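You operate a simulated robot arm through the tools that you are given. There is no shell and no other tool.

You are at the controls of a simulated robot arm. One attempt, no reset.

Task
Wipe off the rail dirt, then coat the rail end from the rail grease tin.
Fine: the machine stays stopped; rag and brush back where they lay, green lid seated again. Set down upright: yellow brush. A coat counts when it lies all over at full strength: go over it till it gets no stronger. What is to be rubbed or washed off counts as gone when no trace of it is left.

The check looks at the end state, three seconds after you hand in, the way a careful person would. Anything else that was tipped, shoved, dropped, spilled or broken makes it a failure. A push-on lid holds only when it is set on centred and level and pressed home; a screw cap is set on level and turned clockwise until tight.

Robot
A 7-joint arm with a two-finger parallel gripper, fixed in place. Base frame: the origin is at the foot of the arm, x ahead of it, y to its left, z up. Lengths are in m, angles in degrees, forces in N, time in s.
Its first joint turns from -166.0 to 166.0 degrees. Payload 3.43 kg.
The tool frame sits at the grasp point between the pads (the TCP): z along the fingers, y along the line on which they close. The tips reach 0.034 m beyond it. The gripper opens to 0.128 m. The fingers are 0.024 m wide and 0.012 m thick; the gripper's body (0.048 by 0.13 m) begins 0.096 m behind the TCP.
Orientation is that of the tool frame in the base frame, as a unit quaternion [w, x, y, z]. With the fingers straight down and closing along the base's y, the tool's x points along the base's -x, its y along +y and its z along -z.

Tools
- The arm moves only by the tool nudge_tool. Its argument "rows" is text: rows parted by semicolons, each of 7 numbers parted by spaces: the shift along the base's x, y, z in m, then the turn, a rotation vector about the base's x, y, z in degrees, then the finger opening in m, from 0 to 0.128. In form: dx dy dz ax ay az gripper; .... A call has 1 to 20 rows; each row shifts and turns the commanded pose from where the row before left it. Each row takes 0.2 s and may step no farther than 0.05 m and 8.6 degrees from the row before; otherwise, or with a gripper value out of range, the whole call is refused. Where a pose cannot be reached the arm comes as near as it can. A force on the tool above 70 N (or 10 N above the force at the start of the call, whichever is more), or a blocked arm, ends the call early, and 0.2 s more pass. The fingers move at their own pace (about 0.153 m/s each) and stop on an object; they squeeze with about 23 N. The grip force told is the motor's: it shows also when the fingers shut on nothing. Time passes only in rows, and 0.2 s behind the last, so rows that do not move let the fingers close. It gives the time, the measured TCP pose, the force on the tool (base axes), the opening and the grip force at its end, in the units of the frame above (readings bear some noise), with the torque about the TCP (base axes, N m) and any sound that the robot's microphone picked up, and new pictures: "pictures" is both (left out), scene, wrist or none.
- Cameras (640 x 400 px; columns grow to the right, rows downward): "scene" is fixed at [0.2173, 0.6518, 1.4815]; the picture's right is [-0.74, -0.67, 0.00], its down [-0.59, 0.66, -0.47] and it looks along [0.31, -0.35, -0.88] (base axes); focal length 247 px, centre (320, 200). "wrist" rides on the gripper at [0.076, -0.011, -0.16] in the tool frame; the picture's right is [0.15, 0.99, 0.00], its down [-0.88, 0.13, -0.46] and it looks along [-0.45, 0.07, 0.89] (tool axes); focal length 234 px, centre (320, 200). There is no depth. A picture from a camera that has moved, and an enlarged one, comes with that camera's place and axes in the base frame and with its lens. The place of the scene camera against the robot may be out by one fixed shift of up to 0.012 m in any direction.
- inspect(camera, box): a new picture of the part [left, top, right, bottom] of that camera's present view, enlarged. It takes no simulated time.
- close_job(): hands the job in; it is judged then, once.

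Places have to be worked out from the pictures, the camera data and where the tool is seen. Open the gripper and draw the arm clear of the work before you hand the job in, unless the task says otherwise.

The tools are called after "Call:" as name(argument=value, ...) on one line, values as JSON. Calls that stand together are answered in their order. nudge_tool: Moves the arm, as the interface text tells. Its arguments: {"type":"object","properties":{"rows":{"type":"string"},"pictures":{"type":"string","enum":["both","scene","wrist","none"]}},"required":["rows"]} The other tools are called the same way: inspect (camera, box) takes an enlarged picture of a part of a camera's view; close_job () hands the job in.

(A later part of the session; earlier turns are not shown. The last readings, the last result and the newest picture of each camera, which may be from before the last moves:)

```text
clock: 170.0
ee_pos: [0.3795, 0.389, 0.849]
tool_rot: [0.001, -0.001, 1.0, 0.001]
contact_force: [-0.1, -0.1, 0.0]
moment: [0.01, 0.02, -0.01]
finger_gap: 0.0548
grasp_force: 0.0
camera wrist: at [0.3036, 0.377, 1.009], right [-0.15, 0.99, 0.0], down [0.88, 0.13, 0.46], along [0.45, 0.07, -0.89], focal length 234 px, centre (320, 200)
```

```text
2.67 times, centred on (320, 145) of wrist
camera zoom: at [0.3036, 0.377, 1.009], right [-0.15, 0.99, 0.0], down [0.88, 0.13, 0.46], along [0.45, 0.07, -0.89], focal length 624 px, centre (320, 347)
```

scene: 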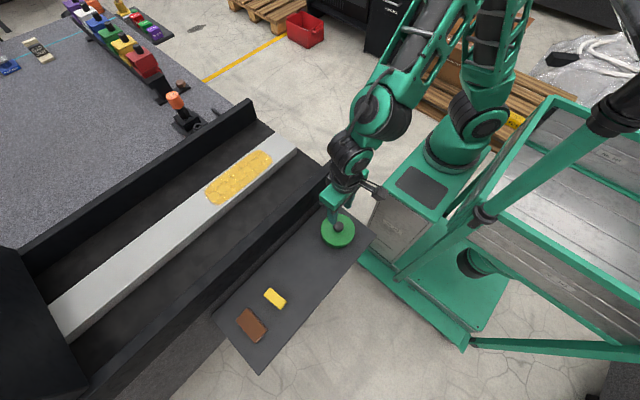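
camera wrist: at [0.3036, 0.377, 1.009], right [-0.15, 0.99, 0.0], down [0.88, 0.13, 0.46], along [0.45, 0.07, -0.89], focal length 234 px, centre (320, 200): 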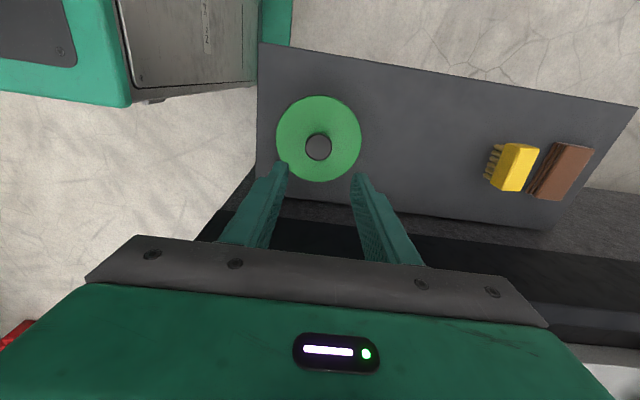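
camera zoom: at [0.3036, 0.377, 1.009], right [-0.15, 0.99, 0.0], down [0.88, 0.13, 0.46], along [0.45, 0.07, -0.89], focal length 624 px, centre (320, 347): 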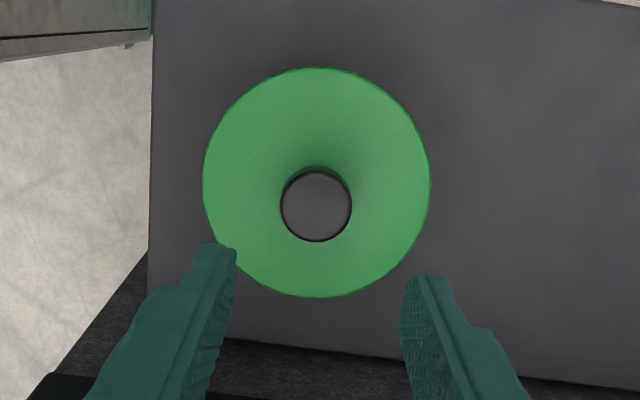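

The lid sits flat, but compared with the initial picture it may be shifted a few mm. I zoom in more to check how lid and tin edges line up.

Call:
inspect(camera="scene", box=[315, 208, 363, 252])

Call:
inspect(camera="wrist", box=[265, 80, 375, 195])

```text
9.09 times, centred on (339, 230) of scene
camera zoom: at [0.2173, 0.6518, 1.4815], right [-0.74, -0.67, 0.0], down [-0.59, 0.66, -0.47], along [0.31, -0.35, -0.88], focal length 2248 px, centre (147, -73)
```

zoom: 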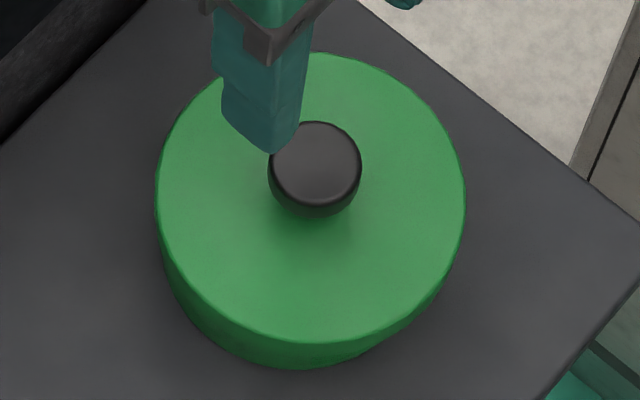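

```text
3.48 times, centred on (320, 138) of wrist
camera zoom: at [0.3036, 0.377, 1.009], right [-0.15, 0.99, 0.0], down [0.88, 0.13, 0.46], along [0.45, 0.07, -0.89], focal length 814 px, centre (320, 417)
```

zoom: 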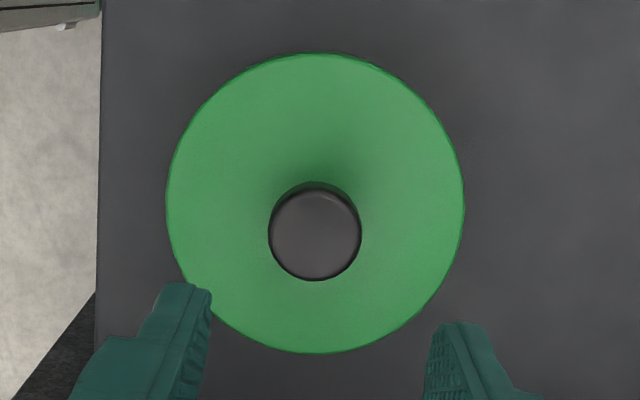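

The fixed scene camera shows the lid about 4 mm off its original place (shifted toward −x, −y), apparently dragged when the fingers opened while I had eased up. I re-grip the knob to recentre it: align to the knob at about (0.379, 0.387) and descend.

Call:
nudge_tool(rows="-0.001 -0.0023 -0.03 0 0 0 0.055;0 0 -0.03 0 0 0 0.055;0 0 -0.03 0 0 0 0.055;0 0 -0.015 0 0 0 0.055;0 0 0 0 0 0 0.055", pictures="wrist")

Call:
inspect(camera="wrist", box=[230, 100, 410, 240])

```text
clock: 171.2
ee_pos: [0.3795, 0.3853, 0.7426]
tool_rot: [0.0, 0.001, 1.0, 0.0]
contact_force: [0.2, -0.1, 1.3]
moment: [0.01, -0.02, 0.02]
finger_gap: 0.0551
grasp_force: 0.0
camera wrist: at [0.3031, 0.3746, 0.903], right [-0.15, 0.99, 0.0], down [0.88, 0.13, 0.46], along [0.45, 0.07, -0.89], focal length 234 px, centre (320, 200)
```

wrist: 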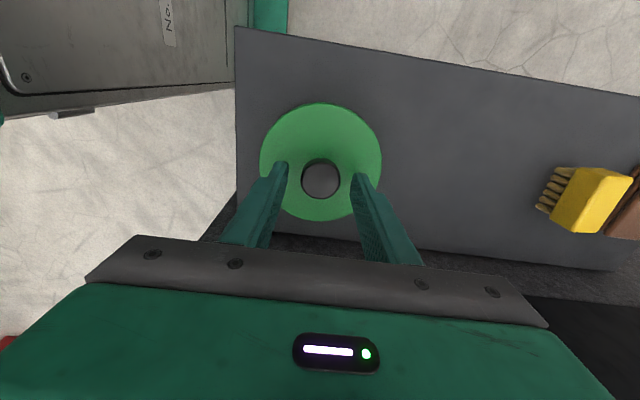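

```text
2.86 times, centred on (320, 170) of wrist
camera zoom: at [0.3031, 0.3746, 0.903], right [-0.15, 0.99, 0.0], down [0.88, 0.13, 0.46], along [0.45, 0.07, -0.89], focal length 669 px, centre (320, 286)
```

zoom: 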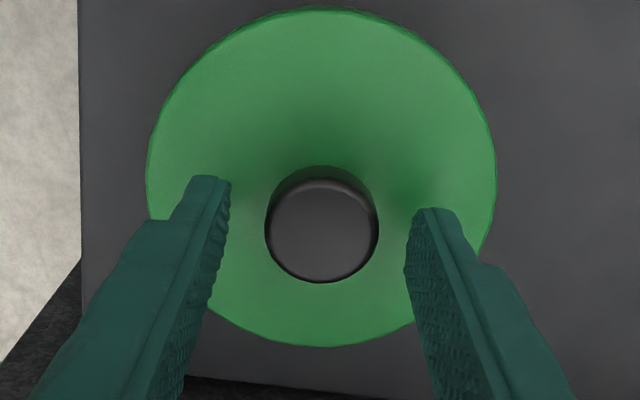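

Call:
nudge_tool(rows="0 0.0013 -0.005 0 0 0 0.055;0 0 -0.005 0 0 0 0.055;0 0 -0.003 0 0 0 0.055;0 0 0 0 0 0 0.055", pictures="wrist")

Call:
inspect(camera="wrist", box=[230, 100, 410, 240])

```text
clock: 172.2
ee_pos: [0.3788, 0.388, 0.7291]
tool_rot: [0.0, 0.0, 1.0, 0.0]
contact_force: [0.0, 0.1, 0.4]
moment: [-0.01, 0.04, -0.01]
finger_gap: 0.0551
grasp_force: 0.0
camera wrist: at [0.3026, 0.3767, 0.8896], right [-0.15, 0.99, 0.0], down [0.88, 0.13, 0.46], along [0.45, 0.07, -0.89], focal length 234 px, centre (320, 200)
```

wrist: 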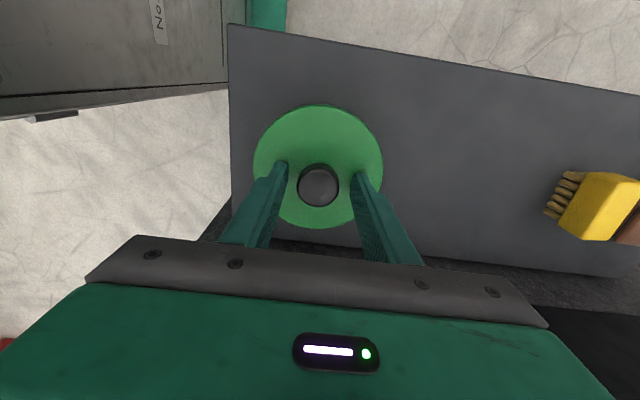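

```text
2.86 times, centred on (320, 170) of wrist
camera zoom: at [0.3026, 0.3767, 0.8896], right [-0.15, 0.99, 0.0], down [0.88, 0.13, 0.46], along [0.45, 0.07, -0.89], focal length 669 px, centre (320, 286)
```

zoom: 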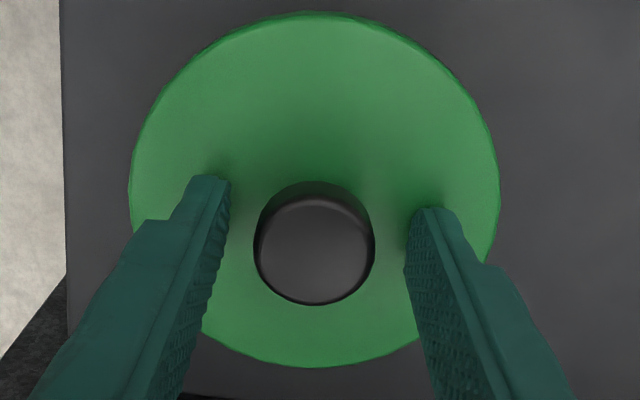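

The knob is centred between the fingers. I close on it and lift the lid slightly.

Call:
nudge_tool(rows="0 0 0 0 0 0 0.04;0 0 0 0 0 0 0.03;0 0 0 0 0 0 0.02;0 0 0 0 0 0 0.015;0 0 0 0 0 0 0.015", pictures="none")

Call:
nudge_tool(rows="0 0 0.005 0 0 0 0.015;0 0 0.01 0 0 0 0.015;0 0 0.01 0 0 0 0.015;0 0 0 0 0 0 0.015", pictures="wrist")

Call:
inspect(camera="scene", box=[300, 190, 380, 260])

```text
clock: 173.4
ee_pos: [0.3798, 0.3883, 0.7289]
tool_rot: [0.001, 0.001, 1.0, 0.0]
contact_force: [0.3, -0.2, 0.1]
moment: [-0.02, -0.02, -0.01]
finger_gap: 0.0327
grasp_force: 22.7
```

```text
clock: 174.4
ee_pos: [0.3793, 0.389, 0.756]
tool_rot: [0.0, 0.0, 1.0, 0.0]
contact_force: [-0.2, -0.4, -0.9]
moment: [0.01, -0.01, -0.03]
finger_gap: 0.0327
grasp_force: 22.9
camera wrist: at [0.3032, 0.3767, 0.9152], right [-0.15, 0.99, 0.0], down [0.88, 0.13, 0.46], along [0.45, 0.07, -0.89], focal length 234 px, centre (320, 200)
```

wrist: 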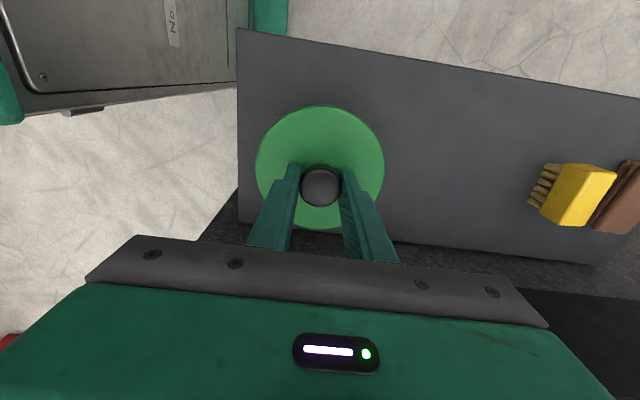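

```text
5.71 times, centred on (340, 225) of scene
camera zoom: at [0.2173, 0.6518, 1.4815], right [-0.74, -0.67, 0.0], down [-0.59, 0.66, -0.47], along [0.31, -0.35, -0.88], focal length 1413 px, centre (206, 57)
```

zoom: 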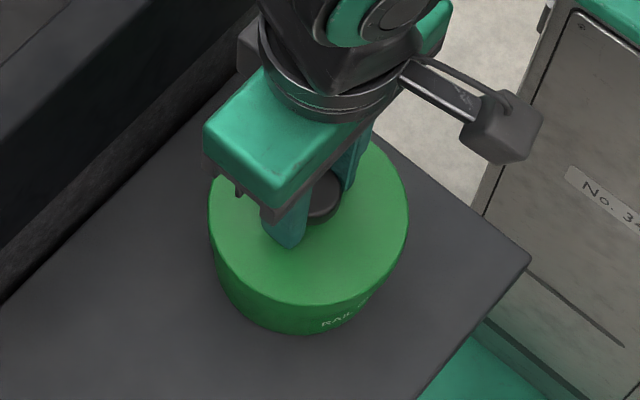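

In the fixed view the lid is still about 4 px (≈2.3 mm) to the right of its position during the first lift, so I shift by (+1.7, +1.5) mm and compare again.

Call:
nudge_tool(rows="0.0017 0.0015 0 0 0 0 0.015;0 0 0 0 0 0 0.015;0 0 0 0 0 0 0.015", pictures="none")

Call:
inspect(camera="scene", box=[300, 190, 380, 260])

Call:
inspect(camera="scene", box=[315, 208, 363, 252])

```text
clock: 175.2
ee_pos: [0.3811, 0.39, 0.7549]
tool_rot: [0.001, 0.0, 1.0, 0.001]
contact_force: [-0.1, 0.3, -0.2]
moment: [0.02, 0.01, -0.01]
finger_gap: 0.0326
grasp_force: 23.1
```

```text
5.71 times, centred on (340, 225) of scene
camera zoom: at [0.2173, 0.6518, 1.4815], right [-0.74, -0.67, 0.0], down [-0.59, 0.66, -0.47], along [0.31, -0.35, -0.88], focal length 1413 px, centre (206, 57)
```

zoom: 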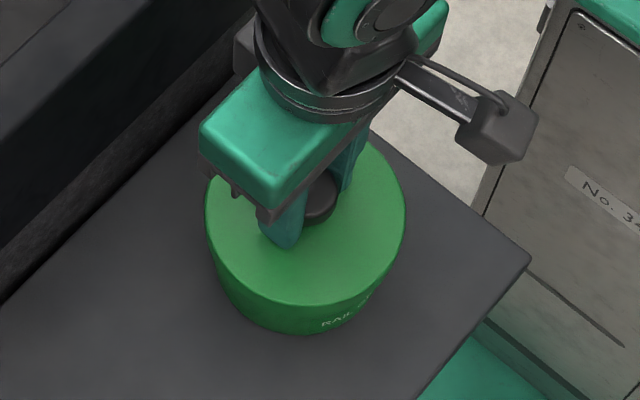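

```text
9.09 times, centred on (339, 230) of scene
camera zoom: at [0.2173, 0.6518, 1.4815], right [-0.74, -0.67, 0.0], down [-0.59, 0.66, -0.47], along [0.31, -0.35, -0.88], focal length 2248 px, centre (147, -73)
```

zoom: 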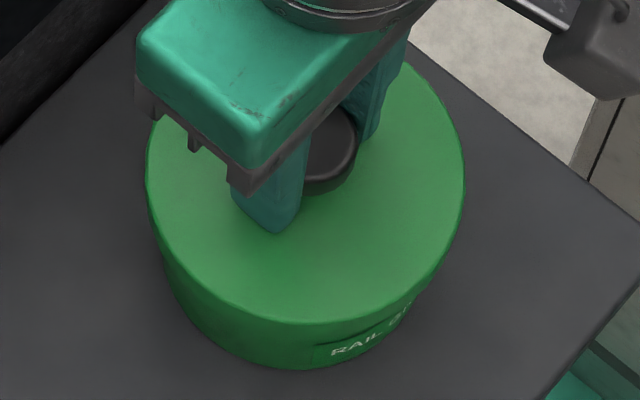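

Now it matches the first-lift view (lid edges and gripper corner at the same pixels). I lower straight down to the rim.

Call:
nudge_tool(rows="0 0 -0.01 0 0 0 0.015;0 0 -0.008 0 0 0 0.015;0 0 -0.004 0 0 0 0.015;0 0 -0.002 0 0 0 0.015;0 0 0 0 0 0 0.015", pictures="none")

Call:
inspect(camera="scene", box=[300, 190, 380, 260])

```text
clock: 176.4
ee_pos: [0.3812, 0.3894, 0.7308]
tool_rot: [-0.001, 0.001, 1.0, 0.0]
contact_force: [0.8, 0.1, -1.8]
moment: [-0.02, 0.03, 0.01]
finger_gap: 0.0328
grasp_force: 22.8
```

```text
5.71 times, centred on (340, 225) of scene
camera zoom: at [0.2173, 0.6518, 1.4815], right [-0.74, -0.67, 0.0], down [-0.59, 0.66, -0.47], along [0.31, -0.35, -0.88], focal length 1413 px, centre (206, 57)
```

zoom: 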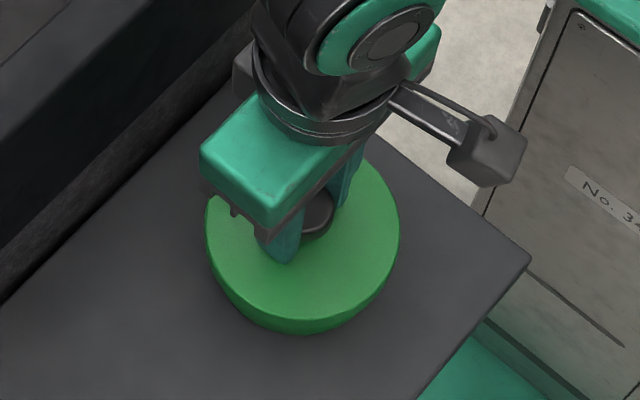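

Lid edges now at 206/400 px versus 205/398 px originally. I go down the last millimetres and press.

Call:
nudge_tool(rows="0 0 -0.001 0 0 0 0.015;0 0 -0.001 0 0 0 0.015;0 0 0 0 0 0 0.015", pictures="none")

```text
clock: 177.2
ee_pos: [0.3818, 0.3898, 0.7273]
tool_rot: [0.001, 0.0, 1.0, 0.0]
contact_force: [1.6, -7.1, 16.4]
moment: [-0.15, -0.03, 0.0]
finger_gap: 0.0326
grasp_force: 23.6
```

There is 16 N of pressure with a −7 N side force. I ease slightly and open the fingers just a little (to 40 mm) without lifting, then check whether the lid moves.

Call:
nudge_tool(rows="0 0 0.0003 0 0 0 0.015;0 0 0 0 0 0 0.034;0 0 0 0 0 0 0.038;0 0 0 0 0 0 0.042;0 0 0 0 0 0 0.042", pictures="wrist")

Call:
inspect(camera="scene", box=[300, 190, 380, 260])

Call:
inspect(camera="wrist", box=[230, 100, 410, 240])

```text
clock: 178.4
ee_pos: [0.3812, 0.3901, 0.7299]
tool_rot: [-0.001, 0.0, 1.0, 0.0]
contact_force: [-0.5, -0.1, 0.4]
moment: [-0.03, -0.04, 0.02]
finger_gap: 0.0421
grasp_force: 0.1
camera wrist: at [0.3045, 0.3783, 0.889], right [-0.15, 0.99, 0.0], down [0.88, 0.13, 0.46], along [0.45, 0.07, -0.89], focal length 234 px, centre (320, 200)
```

wrist: 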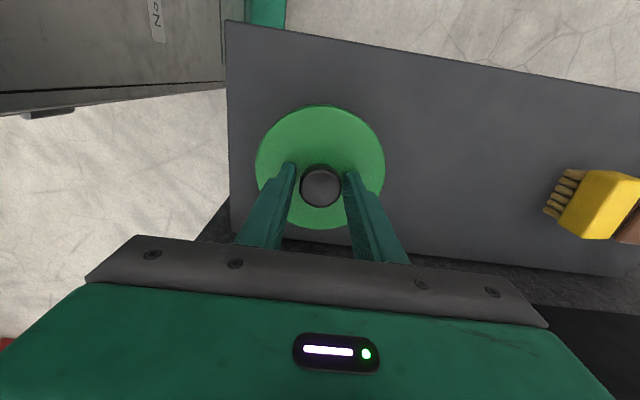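

```text
5.71 times, centred on (340, 225) of scene
camera zoom: at [0.2173, 0.6518, 1.4815], right [-0.74, -0.67, 0.0], down [-0.59, 0.66, -0.47], along [0.31, -0.35, -0.88], focal length 1413 px, centre (206, 57)
```

zoom: 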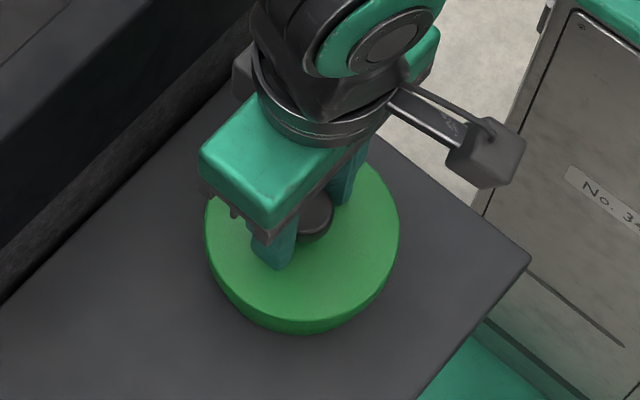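

```text
2.86 times, centred on (320, 170) of wrist
camera zoom: at [0.3045, 0.3783, 0.889], right [-0.15, 0.99, 0.0], down [0.88, 0.13, 0.46], along [0.45, 0.07, -0.89], focal length 669 px, centre (320, 286)
```

zoom: 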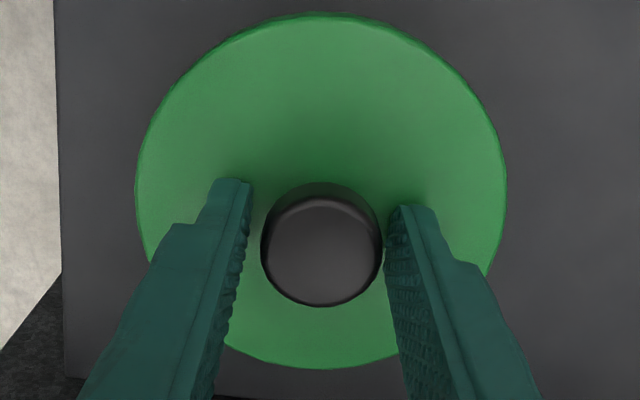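

The lid stayed in place (edges 205/400 px). I open wider and rise straight up to check it unobstructed.

Call:
nudge_tool(rows="0 0.001 0 0 0 0 0.05;0 0 0 0 0 0 0.06;0 0 0.01 0 0 0 0.06;0 0 0.03 0 0 0 0.06;0 0 0.04 0 0 0 0.06;0 0 0.04 0 0 0 0.06;0 0 0 0 0 0 0.06", pictures="wrist")

Call:
inspect(camera="scene", box=[300, 190, 380, 260])

Call:
inspect(camera="scene", box=[315, 208, 363, 252])

```text
clock: 180.0
ee_pos: [0.3799, 0.3925, 0.8488]
tool_rot: [0.0, 0.002, 1.0, 0.0]
contact_force: [0.1, 0.3, 0.4]
moment: [0.0, -0.01, 0.0]
finger_gap: 0.06
grasp_force: 0.0
camera wrist: at [0.3033, 0.3809, 1.0102], right [-0.15, 0.99, 0.0], down [0.88, 0.13, 0.46], along [0.45, 0.07, -0.89], focal length 234 px, centre (320, 200)
```

wrist: 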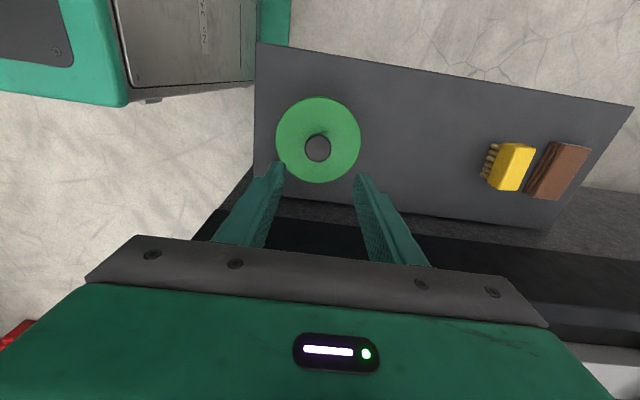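

```text
5.71 times, centred on (340, 225) of scene
camera zoom: at [0.2173, 0.6518, 1.4815], right [-0.74, -0.67, 0.0], down [-0.59, 0.66, -0.47], along [0.31, -0.35, -0.88], focal length 1413 px, centre (206, 57)
```

zoom: 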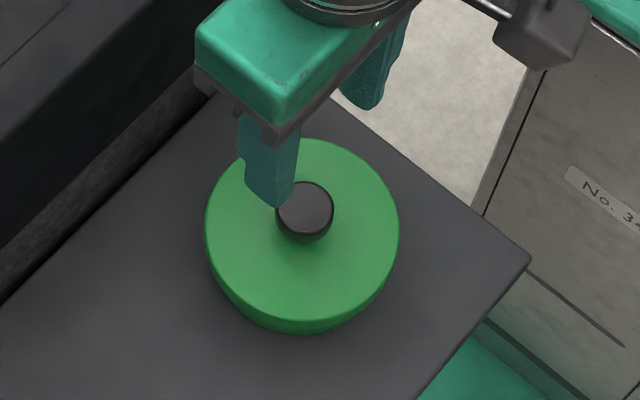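

```text
9.09 times, centred on (339, 230) of scene
camera zoom: at [0.2173, 0.6518, 1.4815], right [-0.74, -0.67, 0.0], down [-0.59, 0.66, -0.47], along [0.31, -0.35, -0.88], focal length 2248 px, centre (147, -73)
```

zoom: 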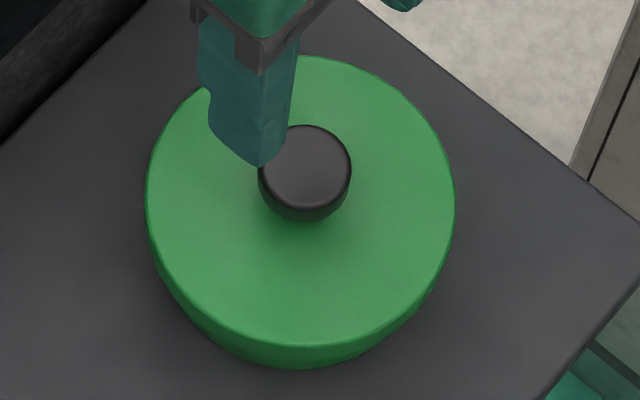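

The lid now matches its original place within about 1 mm (edges 205/399 px, knob 305 px). To press it home on centre, I close the fingers and press on the knob top at (0.381, 0.390).

Call:
nudge_tool(rows="0.001 -0.0025 0 0 0 0 0.02;0 0 0 0 0 0 0;0 0 -0.03 0 0 0 0;0 0 -0.035 0 0 0 0;0 0 -0.02 0 0 0 0;0 0 0 0 0 0 0", pictures="wrist")

Call:
inspect(camera="wrist", box=[230, 100, 410, 240])

Call:
inspect(camera="scene", box=[300, 190, 380, 260])

```text
clock: 181.4
ee_pos: [0.3812, 0.3892, 0.7643]
tool_rot: [0.0, 0.001, 1.0, 0.001]
contact_force: [-0.3, 0.0, -0.1]
moment: [-0.01, -0.02, 0.02]
finger_gap: 0.0002
grasp_force: 22.9
camera wrist: at [0.3048, 0.3779, 0.9242], right [-0.15, 0.99, 0.0], down [0.88, 0.13, 0.46], along [0.45, 0.07, -0.89], focal length 234 px, centre (320, 200)
```

wrist: 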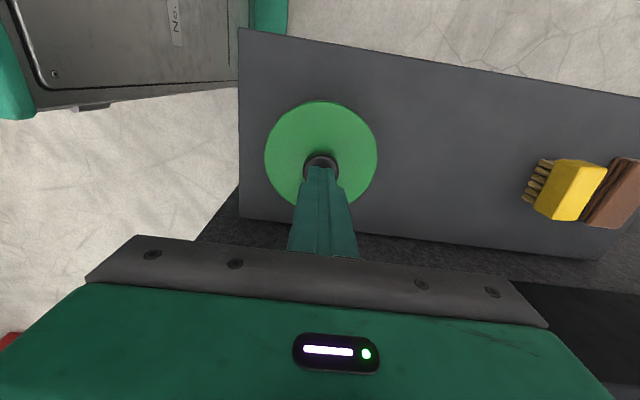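

```text
2.86 times, centred on (320, 170) of wrist
camera zoom: at [0.3048, 0.3779, 0.9242], right [-0.15, 0.99, 0.0], down [0.88, 0.13, 0.46], along [0.45, 0.07, -0.89], focal length 669 px, centre (320, 286)
```

zoom: 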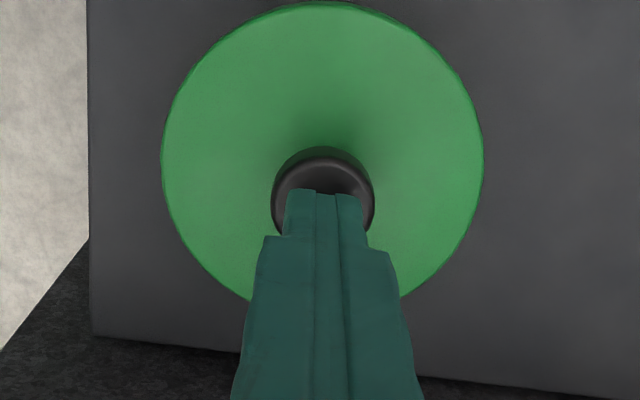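

```text
5.71 times, centred on (340, 225) of scene
camera zoom: at [0.2173, 0.6518, 1.4815], right [-0.74, -0.67, 0.0], down [-0.59, 0.66, -0.47], along [0.31, -0.35, -0.88], focal length 1413 px, centre (206, 57)
```

zoom: 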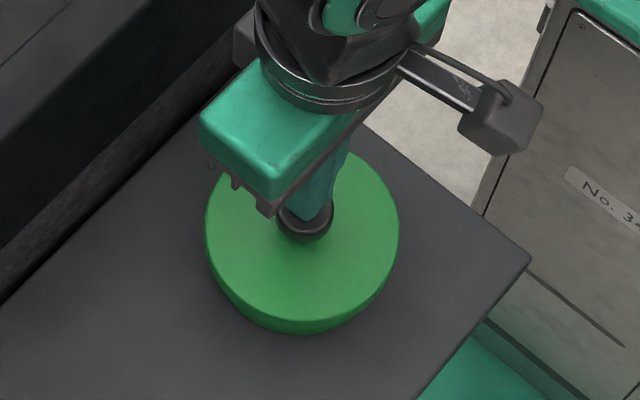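

The closed fingertips are centred over the knob. I lower towards it.

Call:
nudge_tool(rows="0 0 -0.005 0 0 0 0;0 0 -0.005 0 0 0 0;0 0 -0.003 0 0 0 0;0 0 0 0 0 0 0", pictures="none")

```text
clock: 182.1
ee_pos: [0.3722, 0.3909, 0.7605]
tool_rot: [0.008, 0.001, 1.0, 0.001]
contact_force: [1.3, -0.4, -0.7]
moment: [0.03, 0.12, 0.03]
finger_gap: 0.0
grasp_force: 23.6
stopped in row 3: the force on the tool passed its limit at 82 N (the readings are from after the stop); the commanded pose is now the measured one
```

The push hit the knob earlier than expected (82 N) and stopped the move; the tool slipped a little. I check the lid and tin at once.

Call:
inspect(camera="wrist", box=[230, 90, 410, 240])

Call:
inspect(camera="scene", box=[300, 190, 380, 260])

```text
2.67 times, centred on (320, 165) of wrist
camera zoom: at [0.2938, 0.3783, 0.9202], right [-0.15, 0.99, 0.0], down [0.87, 0.13, 0.47], along [0.46, 0.07, -0.88], focal length 624 px, centre (320, 293)
```

zoom: 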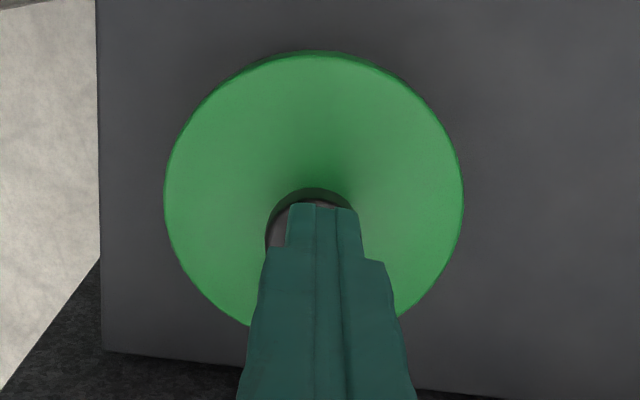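

```text
5.71 times, centred on (340, 225) of scene
camera zoom: at [0.2173, 0.6518, 1.4815], right [-0.74, -0.67, 0.0], down [-0.59, 0.66, -0.47], along [0.31, -0.35, -0.88], focal length 1413 px, centre (206, 57)
```

zoom: 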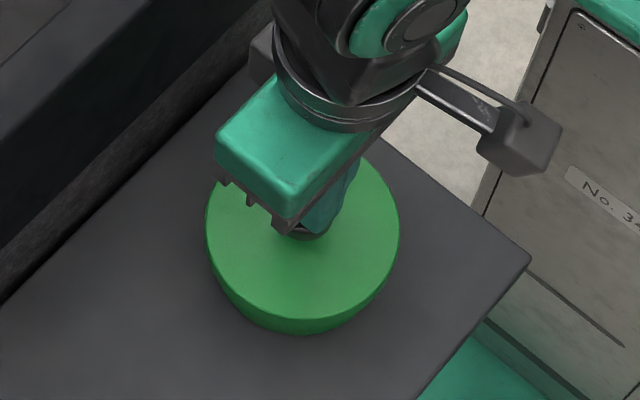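

The lid has stayed in place. I raise the tool, correct the 0.9° tilt, and look at the lid again.

Call:
nudge_tool(rows="0 0 0.02 0 0 0 0;0 0 0.03 0 0.9 0 0;0.009 -0.001 0.04 0 0 0 0;0 0 0 0 0 0 0.02;0 0 0 0 0 0 0.06;0 0 0 0 0 0 0.06", pictures="both")

Call:
inspect(camera="wrist", box=[230, 70, 410, 220])

Call:
inspect(camera="scene", box=[315, 208, 363, 252])

```text
clock: 183.5
ee_pos: [0.3813, 0.3912, 0.8514]
tool_rot: [-0.001, 0.0, 1.0, 0.002]
contact_force: [0.1, 0.6, -0.1]
moment: [-0.04, 0.0, 0.04]
finger_gap: 0.0601
grasp_force: 0.0
camera wrist: at [0.3051, 0.3792, 1.0109], right [-0.15, 0.99, 0.0], down [0.88, 0.13, 0.46], along [0.45, 0.07, -0.89], focal length 234 px, centre (320, 200)
```

scene: 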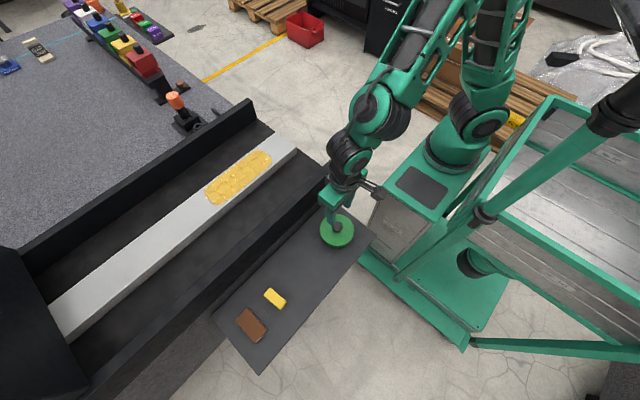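
wrist: 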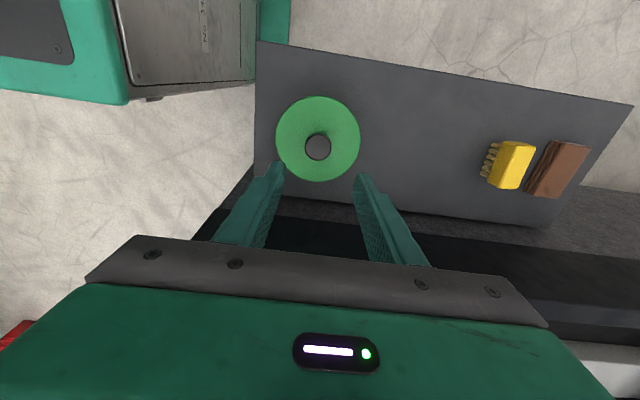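

```text
2.67 times, centred on (320, 145) of wrist
camera zoom: at [0.3051, 0.3792, 1.0109], right [-0.15, 0.99, 0.0], down [0.88, 0.13, 0.46], along [0.45, 0.07, -0.89], focal length 624 px, centre (320, 347)
```

zoom: 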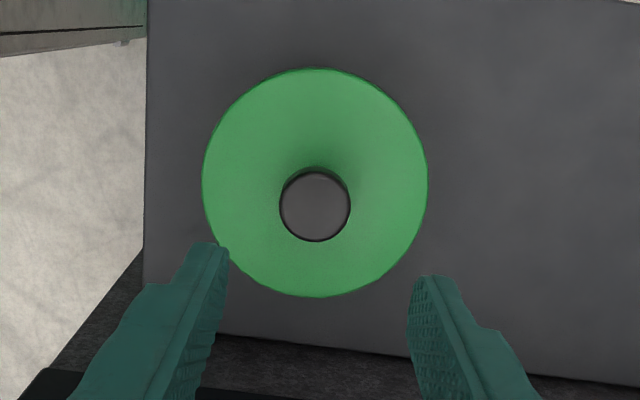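

```text
9.09 times, centred on (339, 230) of scene
camera zoom: at [0.2173, 0.6518, 1.4815], right [-0.74, -0.67, 0.0], down [-0.59, 0.66, -0.47], along [0.31, -0.35, -0.88], focal length 2248 px, centre (147, -73)
```

zoom: 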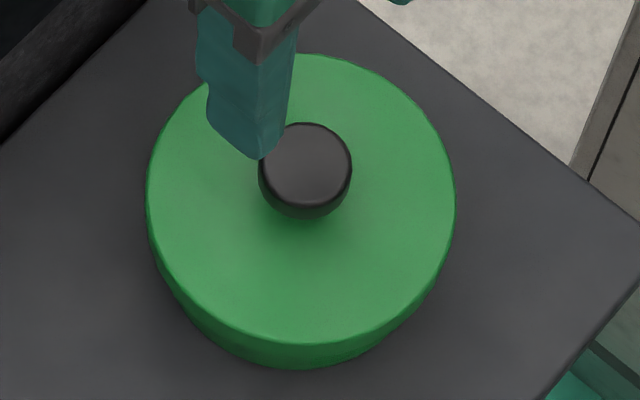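

Lid edges and knob now coincide with the initial picture within 0.3 px (under 1 mm). I compare with the same enlarged view as at the start, and from the wrist.

Call:
inspect(camera="scene", box=[300, 190, 380, 260])

Call:
inspect(camera="wrist", box=[260, 80, 380, 200])

```text
5.71 times, centred on (340, 225) of scene
camera zoom: at [0.2173, 0.6518, 1.4815], right [-0.74, -0.67, 0.0], down [-0.59, 0.66, -0.47], along [0.31, -0.35, -0.88], focal length 1413 px, centre (206, 57)
```

zoom: 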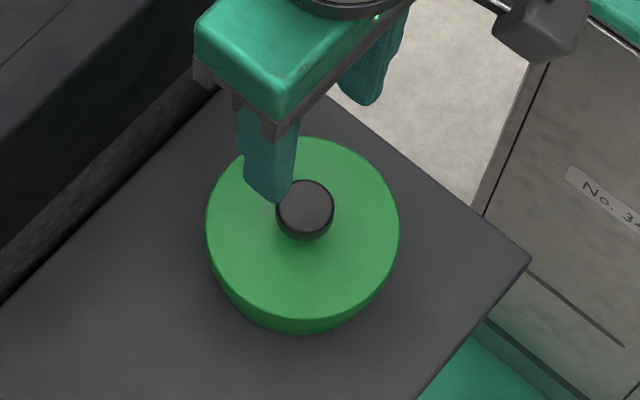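

```text
3.33 times, centred on (320, 140) of wrist
camera zoom: at [0.3051, 0.3792, 1.0109], right [-0.15, 0.99, 0.0], down [0.88, 0.13, 0.46], along [0.45, 0.07, -0.89], focal length 781 px, centre (320, 400)
```

zoom: 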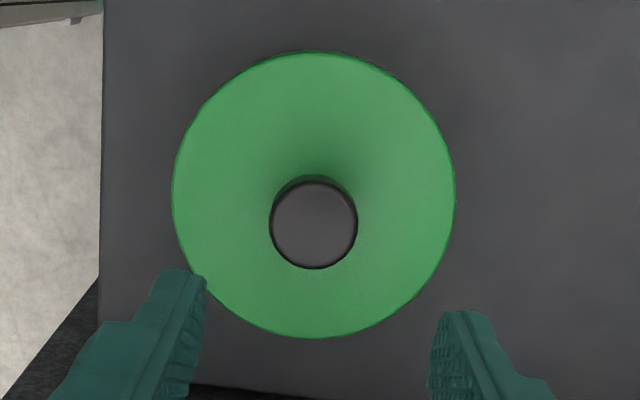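

It looks seated as at the start. I move to the earlier viewpoint over the rag to compare the lid's side view with the one from the beginning.

Call:
nudge_tool(rows="-0.00097 0.04306 0.0018 0 0 0 0.08;-0.00097 0.04306 0.0018 0 0 0 0.08;-0.00097 0.04306 0.0018 0 0 0 0.08;-0.00097 0.04306 0.0018 0 0 0 0.08;-0.00097 0.04306 0.0018 0 0 0 0.08;-0.00097 0.04306 0.0018 0 0 0 0.08;-0.00097 0.04306 0.0018 0 0 0 0.08;-0.00097 0.04306 0.0018 0 0 0 0.08;-0.00097 0.04306 0.0018 0 0 0 0.08;0 0 0 0 0 0 0.08", pictures="both")

Call:
inspect(camera="wrist", box=[0, 20, 160, 180])

Call:
inspect(camera="wrist", box=[220, 85, 380, 185])

```text
clock: 185.7
ee_pos: [0.3708, 0.7779, 0.8702]
tool_rot: [0.001, 0.0, 1.0, 0.001]
contact_force: [0.1, -0.4, 0.7]
moment: [0.01, -0.02, -0.01]
finger_gap: 0.0802
grasp_force: 0.0
camera wrist: at [0.295, 0.7664, 1.029], right [-0.15, 0.99, 0.0], down [0.88, 0.13, 0.46], along [0.45, 0.07, -0.89], focal length 234 px, centre (320, 200)
```

scene: 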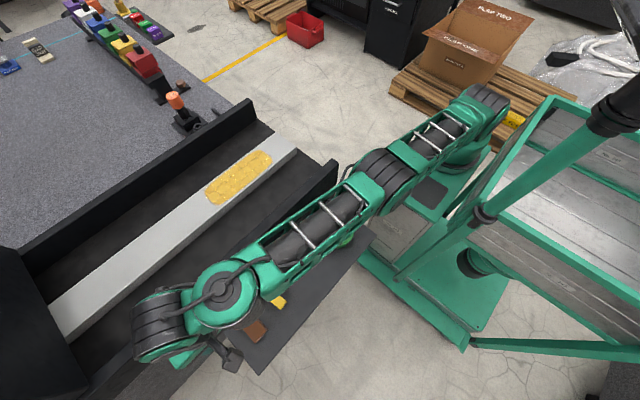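
wrist: 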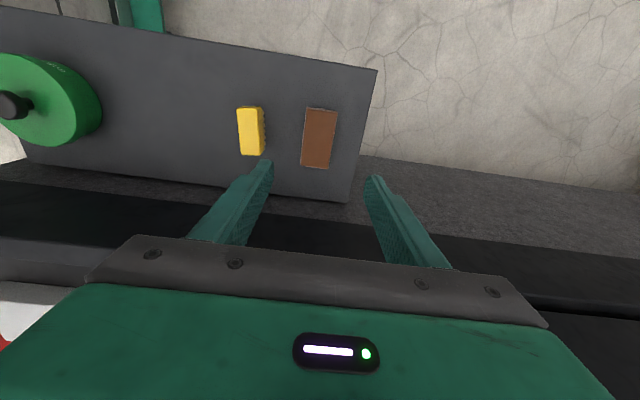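

```text
2.50 times, centred on (80, 100) of wrist
camera zoom: at [0.295, 0.7664, 1.029], right [-0.15, 0.99, 0.0], down [0.88, 0.13, 0.46], along [0.45, 0.07, -0.89], focal length 585 px, centre (920, 450)
```

zoom: 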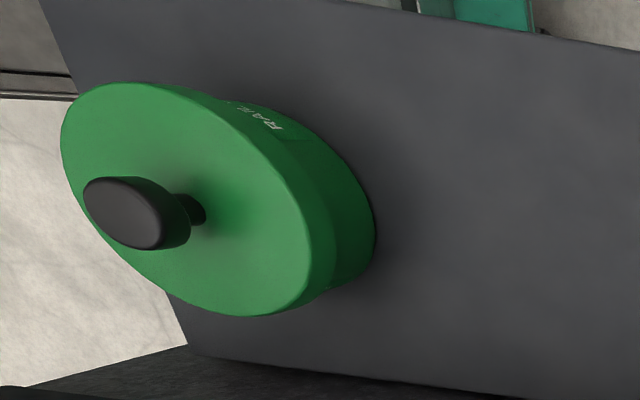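

```text
4.00 times, centred on (300, 135) of wrist
camera zoom: at [0.295, 0.7664, 1.029], right [-0.15, 0.99, 0.0], down [0.88, 0.13, 0.46], along [0.45, 0.07, -0.89], focal length 937 px, centre (400, 460)
```

zoom: 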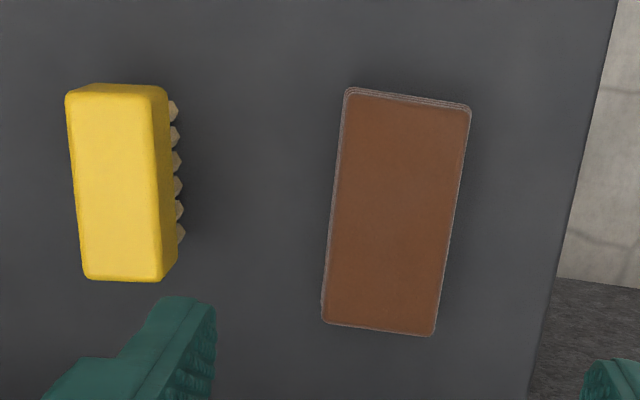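

Rag and brush are within 2 mm of their original places, and the lid's side view looks like the initial one (perhaps within 1–2 mm). For safety I go back and give the lid one more slow, centred press on its knob.

Call:
nudge_tool(rows="0.0011 -0.0431 0 0 0 0 0.06;0.0011 -0.0431 0 0 0 0 0.03;0.0011 -0.0431 0 0 0 0 0;0.0011 -0.0431 0 0 0 0 0;0.0011 -0.0431 0 0 0 0 0;0.0011 -0.0431 0 0 0 0 0;0.0011 -0.0431 0 0 0 0 0;0.0011 -0.0431 0 0 0 0 0;0.0011 -0.0431 0 0 0 0 0;0 0 -0.04 0 0 0 0;0 0 -0.04 0 0 0 0;0 0 -0.015 0 0 0 0;0 0 0 0 0 0 0", pictures="wrist")

Call:
inspect(camera="wrist", box=[230, 90, 410, 240])

Call:
inspect(camera="scene", box=[300, 190, 380, 260])

```text
clock: 188.5
ee_pos: [0.3821, 0.3881, 0.7734]
tool_rot: [0.001, 0.001, 1.0, 0.002]
contact_force: [0.1, -0.5, -0.5]
moment: [0.01, -0.01, -0.02]
finger_gap: 0.0002
grasp_force: 22.7
camera wrist: at [0.3067, 0.376, 0.933], right [-0.15, 0.99, 0.0], down [0.88, 0.13, 0.46], along [0.45, 0.07, -0.89], focal length 234 px, centre (320, 200)
```

wrist: 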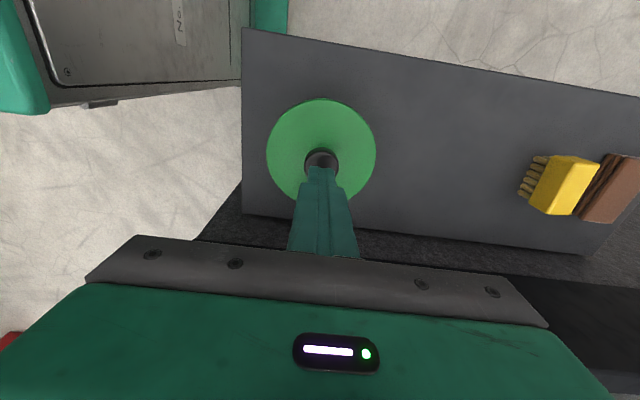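

```text
2.67 times, centred on (320, 165) of wrist
camera zoom: at [0.3067, 0.376, 0.933], right [-0.15, 0.99, 0.0], down [0.88, 0.13, 0.46], along [0.45, 0.07, -0.89], focal length 624 px, centre (320, 293)
```

zoom: 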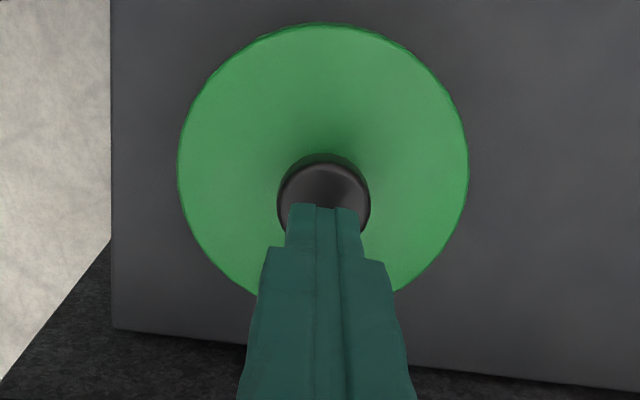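

```text
5.71 times, centred on (340, 225) of scene
camera zoom: at [0.2173, 0.6518, 1.4815], right [-0.74, -0.67, 0.0], down [-0.59, 0.66, -0.47], along [0.31, -0.35, -0.88], focal length 1413 px, centre (206, 57)
```

zoom: 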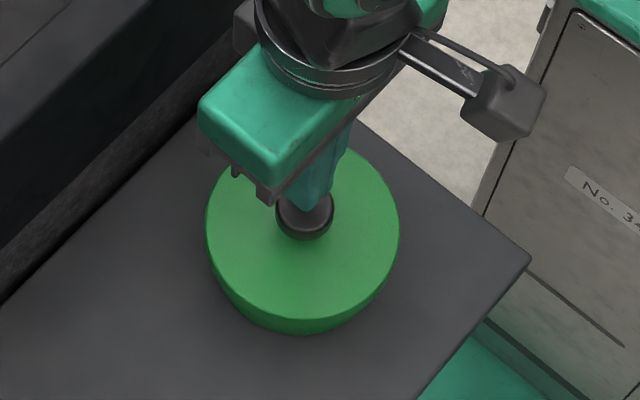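

The fingers are centred on the knob. I approach to about 4 mm above and then press in 1 mm steps.

Call:
nudge_tool(rows="0 0.001 -0.007 0 0 0 0;0 0 -0.006 0 0 0 0;0 0 0 0 0 0 0", pictures="none")

```text
clock: 189.3
ee_pos: [0.3823, 0.3901, 0.7593]
tool_rot: [0.0, 0.0, 1.0, 0.002]
contact_force: [0.3, 0.3, -0.2]
moment: [-0.02, 0.02, -0.02]
finger_gap: 0.0005
grasp_force: 23.3
```

Call:
nudge_tool(rows="-0.001 0 -0.001 0 0 0 0;0 0 -0.001 0 0 0 0;0 0 -0.001 0 0 0 0;0 0 0 0 0 0 0", pictures="none")

```text
clock: 190.3
ee_pos: [0.3818, 0.3908, 0.7568]
tool_rot: [0.001, 0.001, 1.0, 0.003]
contact_force: [0.6, -10.9, 46.6]
moment: [-0.34, 0.04, 0.07]
finger_gap: 0.0
grasp_force: 22.5
```

Now 46 N on the knob, with some side force; I relieve the side force slightly while pressing a bit more.

Call:
nudge_tool(rows="0 -0.0006 -0.0004 0 0 0 0;0 0 0 0 0 0 0", pictures="none")

```text
clock: 190.9
ee_pos: [0.3811, 0.3911, 0.7572]
tool_rot: [0.0, 0.0, 1.0, 0.004]
contact_force: [0.8, -4.1, 56.2]
moment: [-0.14, 0.05, -0.02]
finger_gap: 0.0
grasp_force: 23.2
```

Pressed with 56 N, nearly purely vertical. I release slowly, straight up, and check the lid.

Call:
nudge_tool(rows="0 0 0 0 0 0 0;0 0 0.001 0 0 0 0;0 0 0.001 0 0 0 0;0 0 0.001 0 0 0 0;0 0 0.003 0 0 0 0;0 0 0.02 0 0 0 0;0 0 0.04 0 0 0 0;0 0 0.03 0 0 0 0.03;0 0 0 0 0 0 0.06", pictures="both")

Call:
inspect(camera="scene", box=[300, 190, 380, 260])

Call:
inspect(camera="wrist", box=[230, 70, 410, 220])

```text
clock: 192.9
ee_pos: [0.3808, 0.3888, 0.8523]
tool_rot: [0.0, 0.001, 1.0, 0.002]
contact_force: [-0.4, 0.0, -0.1]
moment: [-0.02, 0.01, 0.02]
finger_gap: 0.0598
grasp_force: 0.0
camera wrist: at [0.3058, 0.3778, 1.0124], right [-0.15, 0.99, 0.0], down [0.88, 0.13, 0.46], along [0.45, 0.07, -0.89], focal length 234 px, centre (320, 200)
```

scene: 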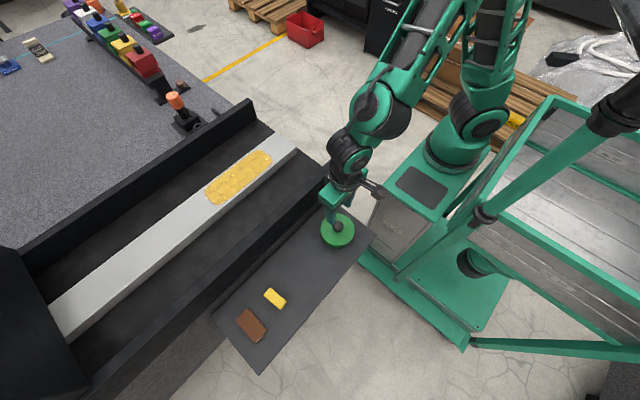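
wrist: 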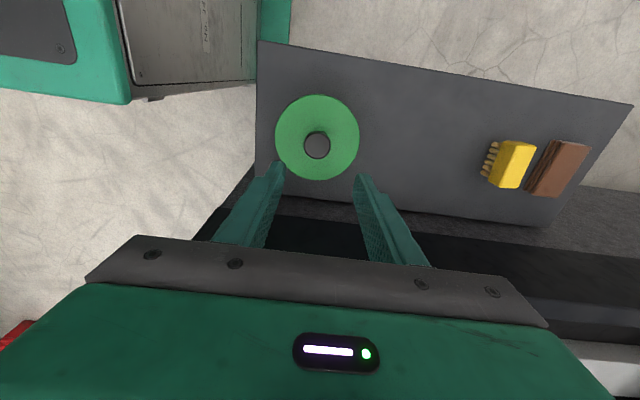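

```text
5.71 times, centred on (340, 225) of scene
camera zoom: at [0.2173, 0.6518, 1.4815], right [-0.74, -0.67, 0.0], down [-0.59, 0.66, -0.47], along [0.31, -0.35, -0.88], focal length 1413 px, centre (206, 57)
```

zoom: 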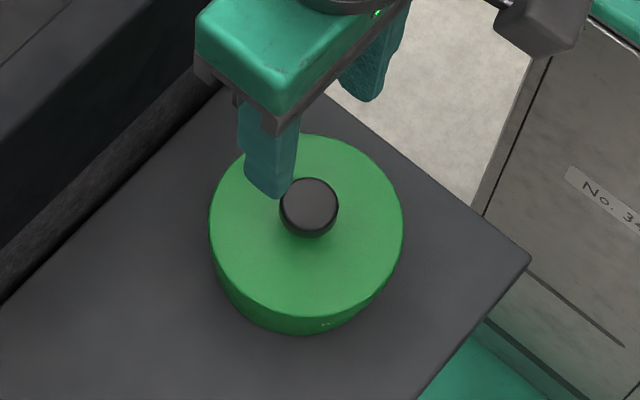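

```text
2.67 times, centred on (320, 145) of wrist
camera zoom: at [0.3058, 0.3778, 1.0124], right [-0.15, 0.99, 0.0], down [0.88, 0.13, 0.46], along [0.45, 0.07, -0.89], focal length 624 px, centre (320, 347)
```

zoom: 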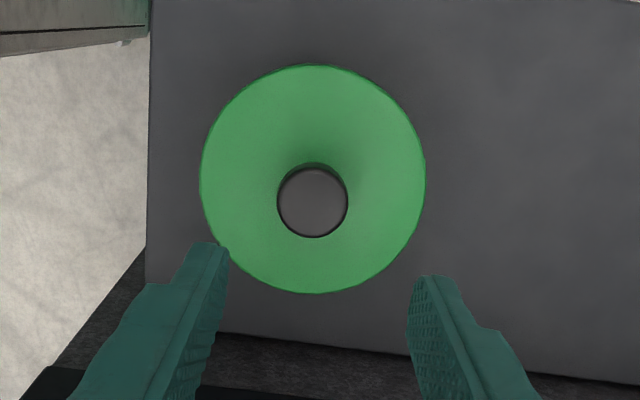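

The fixed view shows the lid shifted about 2 mm toward −y by the unloading of the press (the tin's label peeks out). I look at it from a lower side viewpoint to judge level and seating.

Call:
nudge_tool(rows="0 0.04 0 0 0 0 0.06;0 0.045 0 0 0 0 0.06;0 0.045 0 0 0 0 0.06;0 0.045 0 0 0 0 0.06;0 0.01 -0.03 0 0 0 0.06;0 0 -0.04 0 0 0 0.06;0 0 -0.03 0 0 0 0.06;0 0 0 0 0 0 0.06", pictures="both")

Call:
inspect(camera="wrist", box=[0, 60, 240, 240])

Call:
inspect(camera="scene", box=[315, 208, 363, 252])

```text
clock: 194.7
ee_pos: [0.3824, 0.5745, 0.7515]
tool_rot: [0.0, 0.0, 1.0, 0.002]
contact_force: [0.1, -0.2, -0.4]
moment: [-0.02, -0.02, 0.02]
finger_gap: 0.0601
grasp_force: 0.0
camera wrist: at [0.3059, 0.5629, 0.9111], right [-0.15, 0.99, 0.0], down [0.88, 0.13, 0.46], along [0.45, 0.07, -0.89], focal length 234 px, centre (320, 200)
```

scene: 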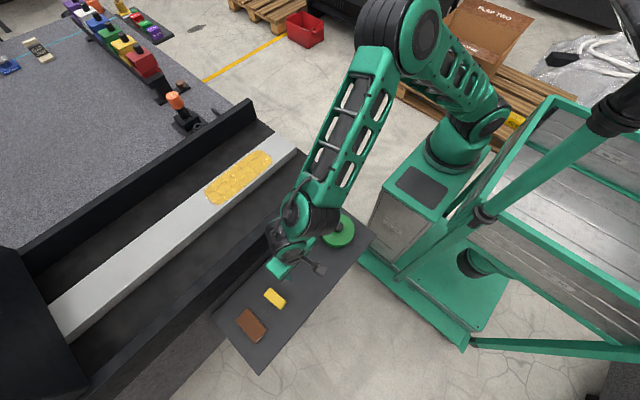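
wrist: 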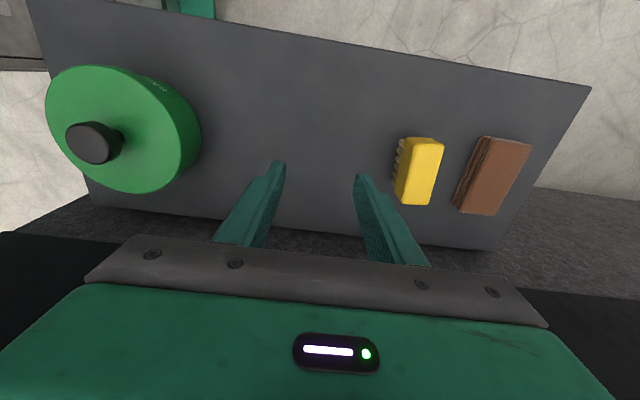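

```text
2.22 times, centred on (120, 150) of wrist
camera zoom: at [0.3059, 0.5629, 0.9111], right [-0.15, 0.99, 0.0], down [0.88, 0.13, 0.46], along [0.45, 0.07, -0.89], focal length 520 px, centre (764, 311)
```

zoom: 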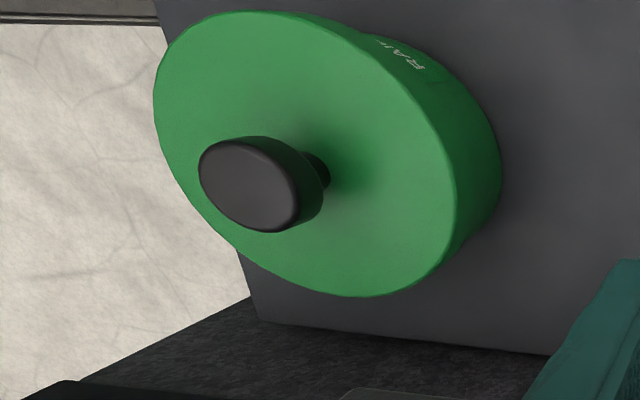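

```text
9.09 times, centred on (339, 230) of scene
camera zoom: at [0.2173, 0.6518, 1.4815], right [-0.74, -0.67, 0.0], down [-0.59, 0.66, -0.47], along [0.31, -0.35, -0.88], focal length 2248 px, centre (147, -73)
```

zoom: 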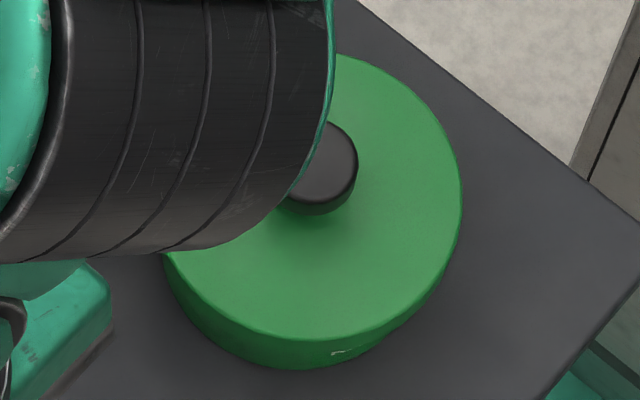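

Call:
inspect(camera="wrist", box=[120, 70, 210, 200])

Call:
inspect(camera="scene", box=[325, 225, 365, 250])

```text
3.08 times, centred on (165, 135) of wrist
camera zoom: at [0.3059, 0.5629, 0.9111], right [-0.15, 0.99, 0.0], down [0.88, 0.13, 0.46], along [0.45, 0.07, -0.89], focal length 720 px, centre (797, 400)
```

zoom: 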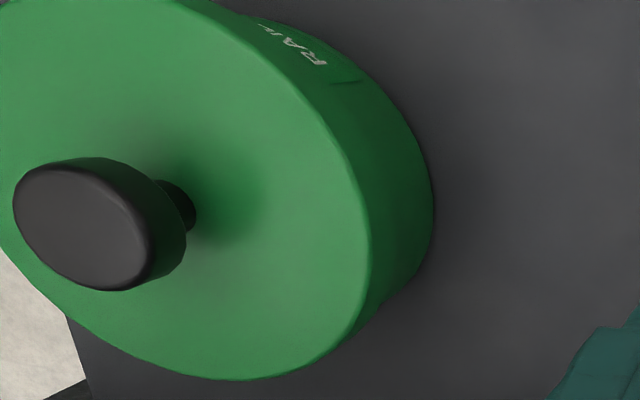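

```text
16.00 times, centred on (345, 238) of scene
camera zoom: at [0.2173, 0.6518, 1.4815], right [-0.74, -0.67, 0.0], down [-0.59, 0.66, -0.47], along [0.31, -0.35, -0.88], focal length 3956 px, centre (-80, -400)
```

zoom: 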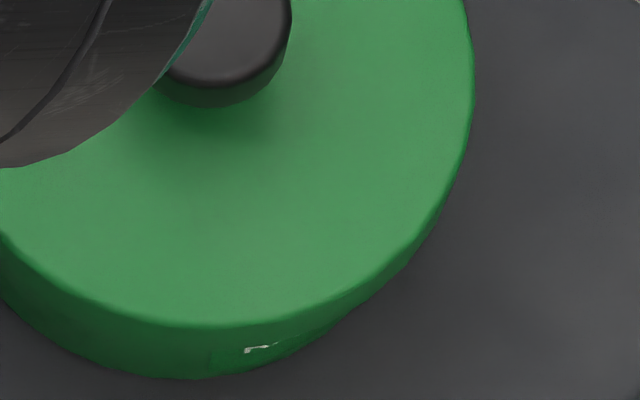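

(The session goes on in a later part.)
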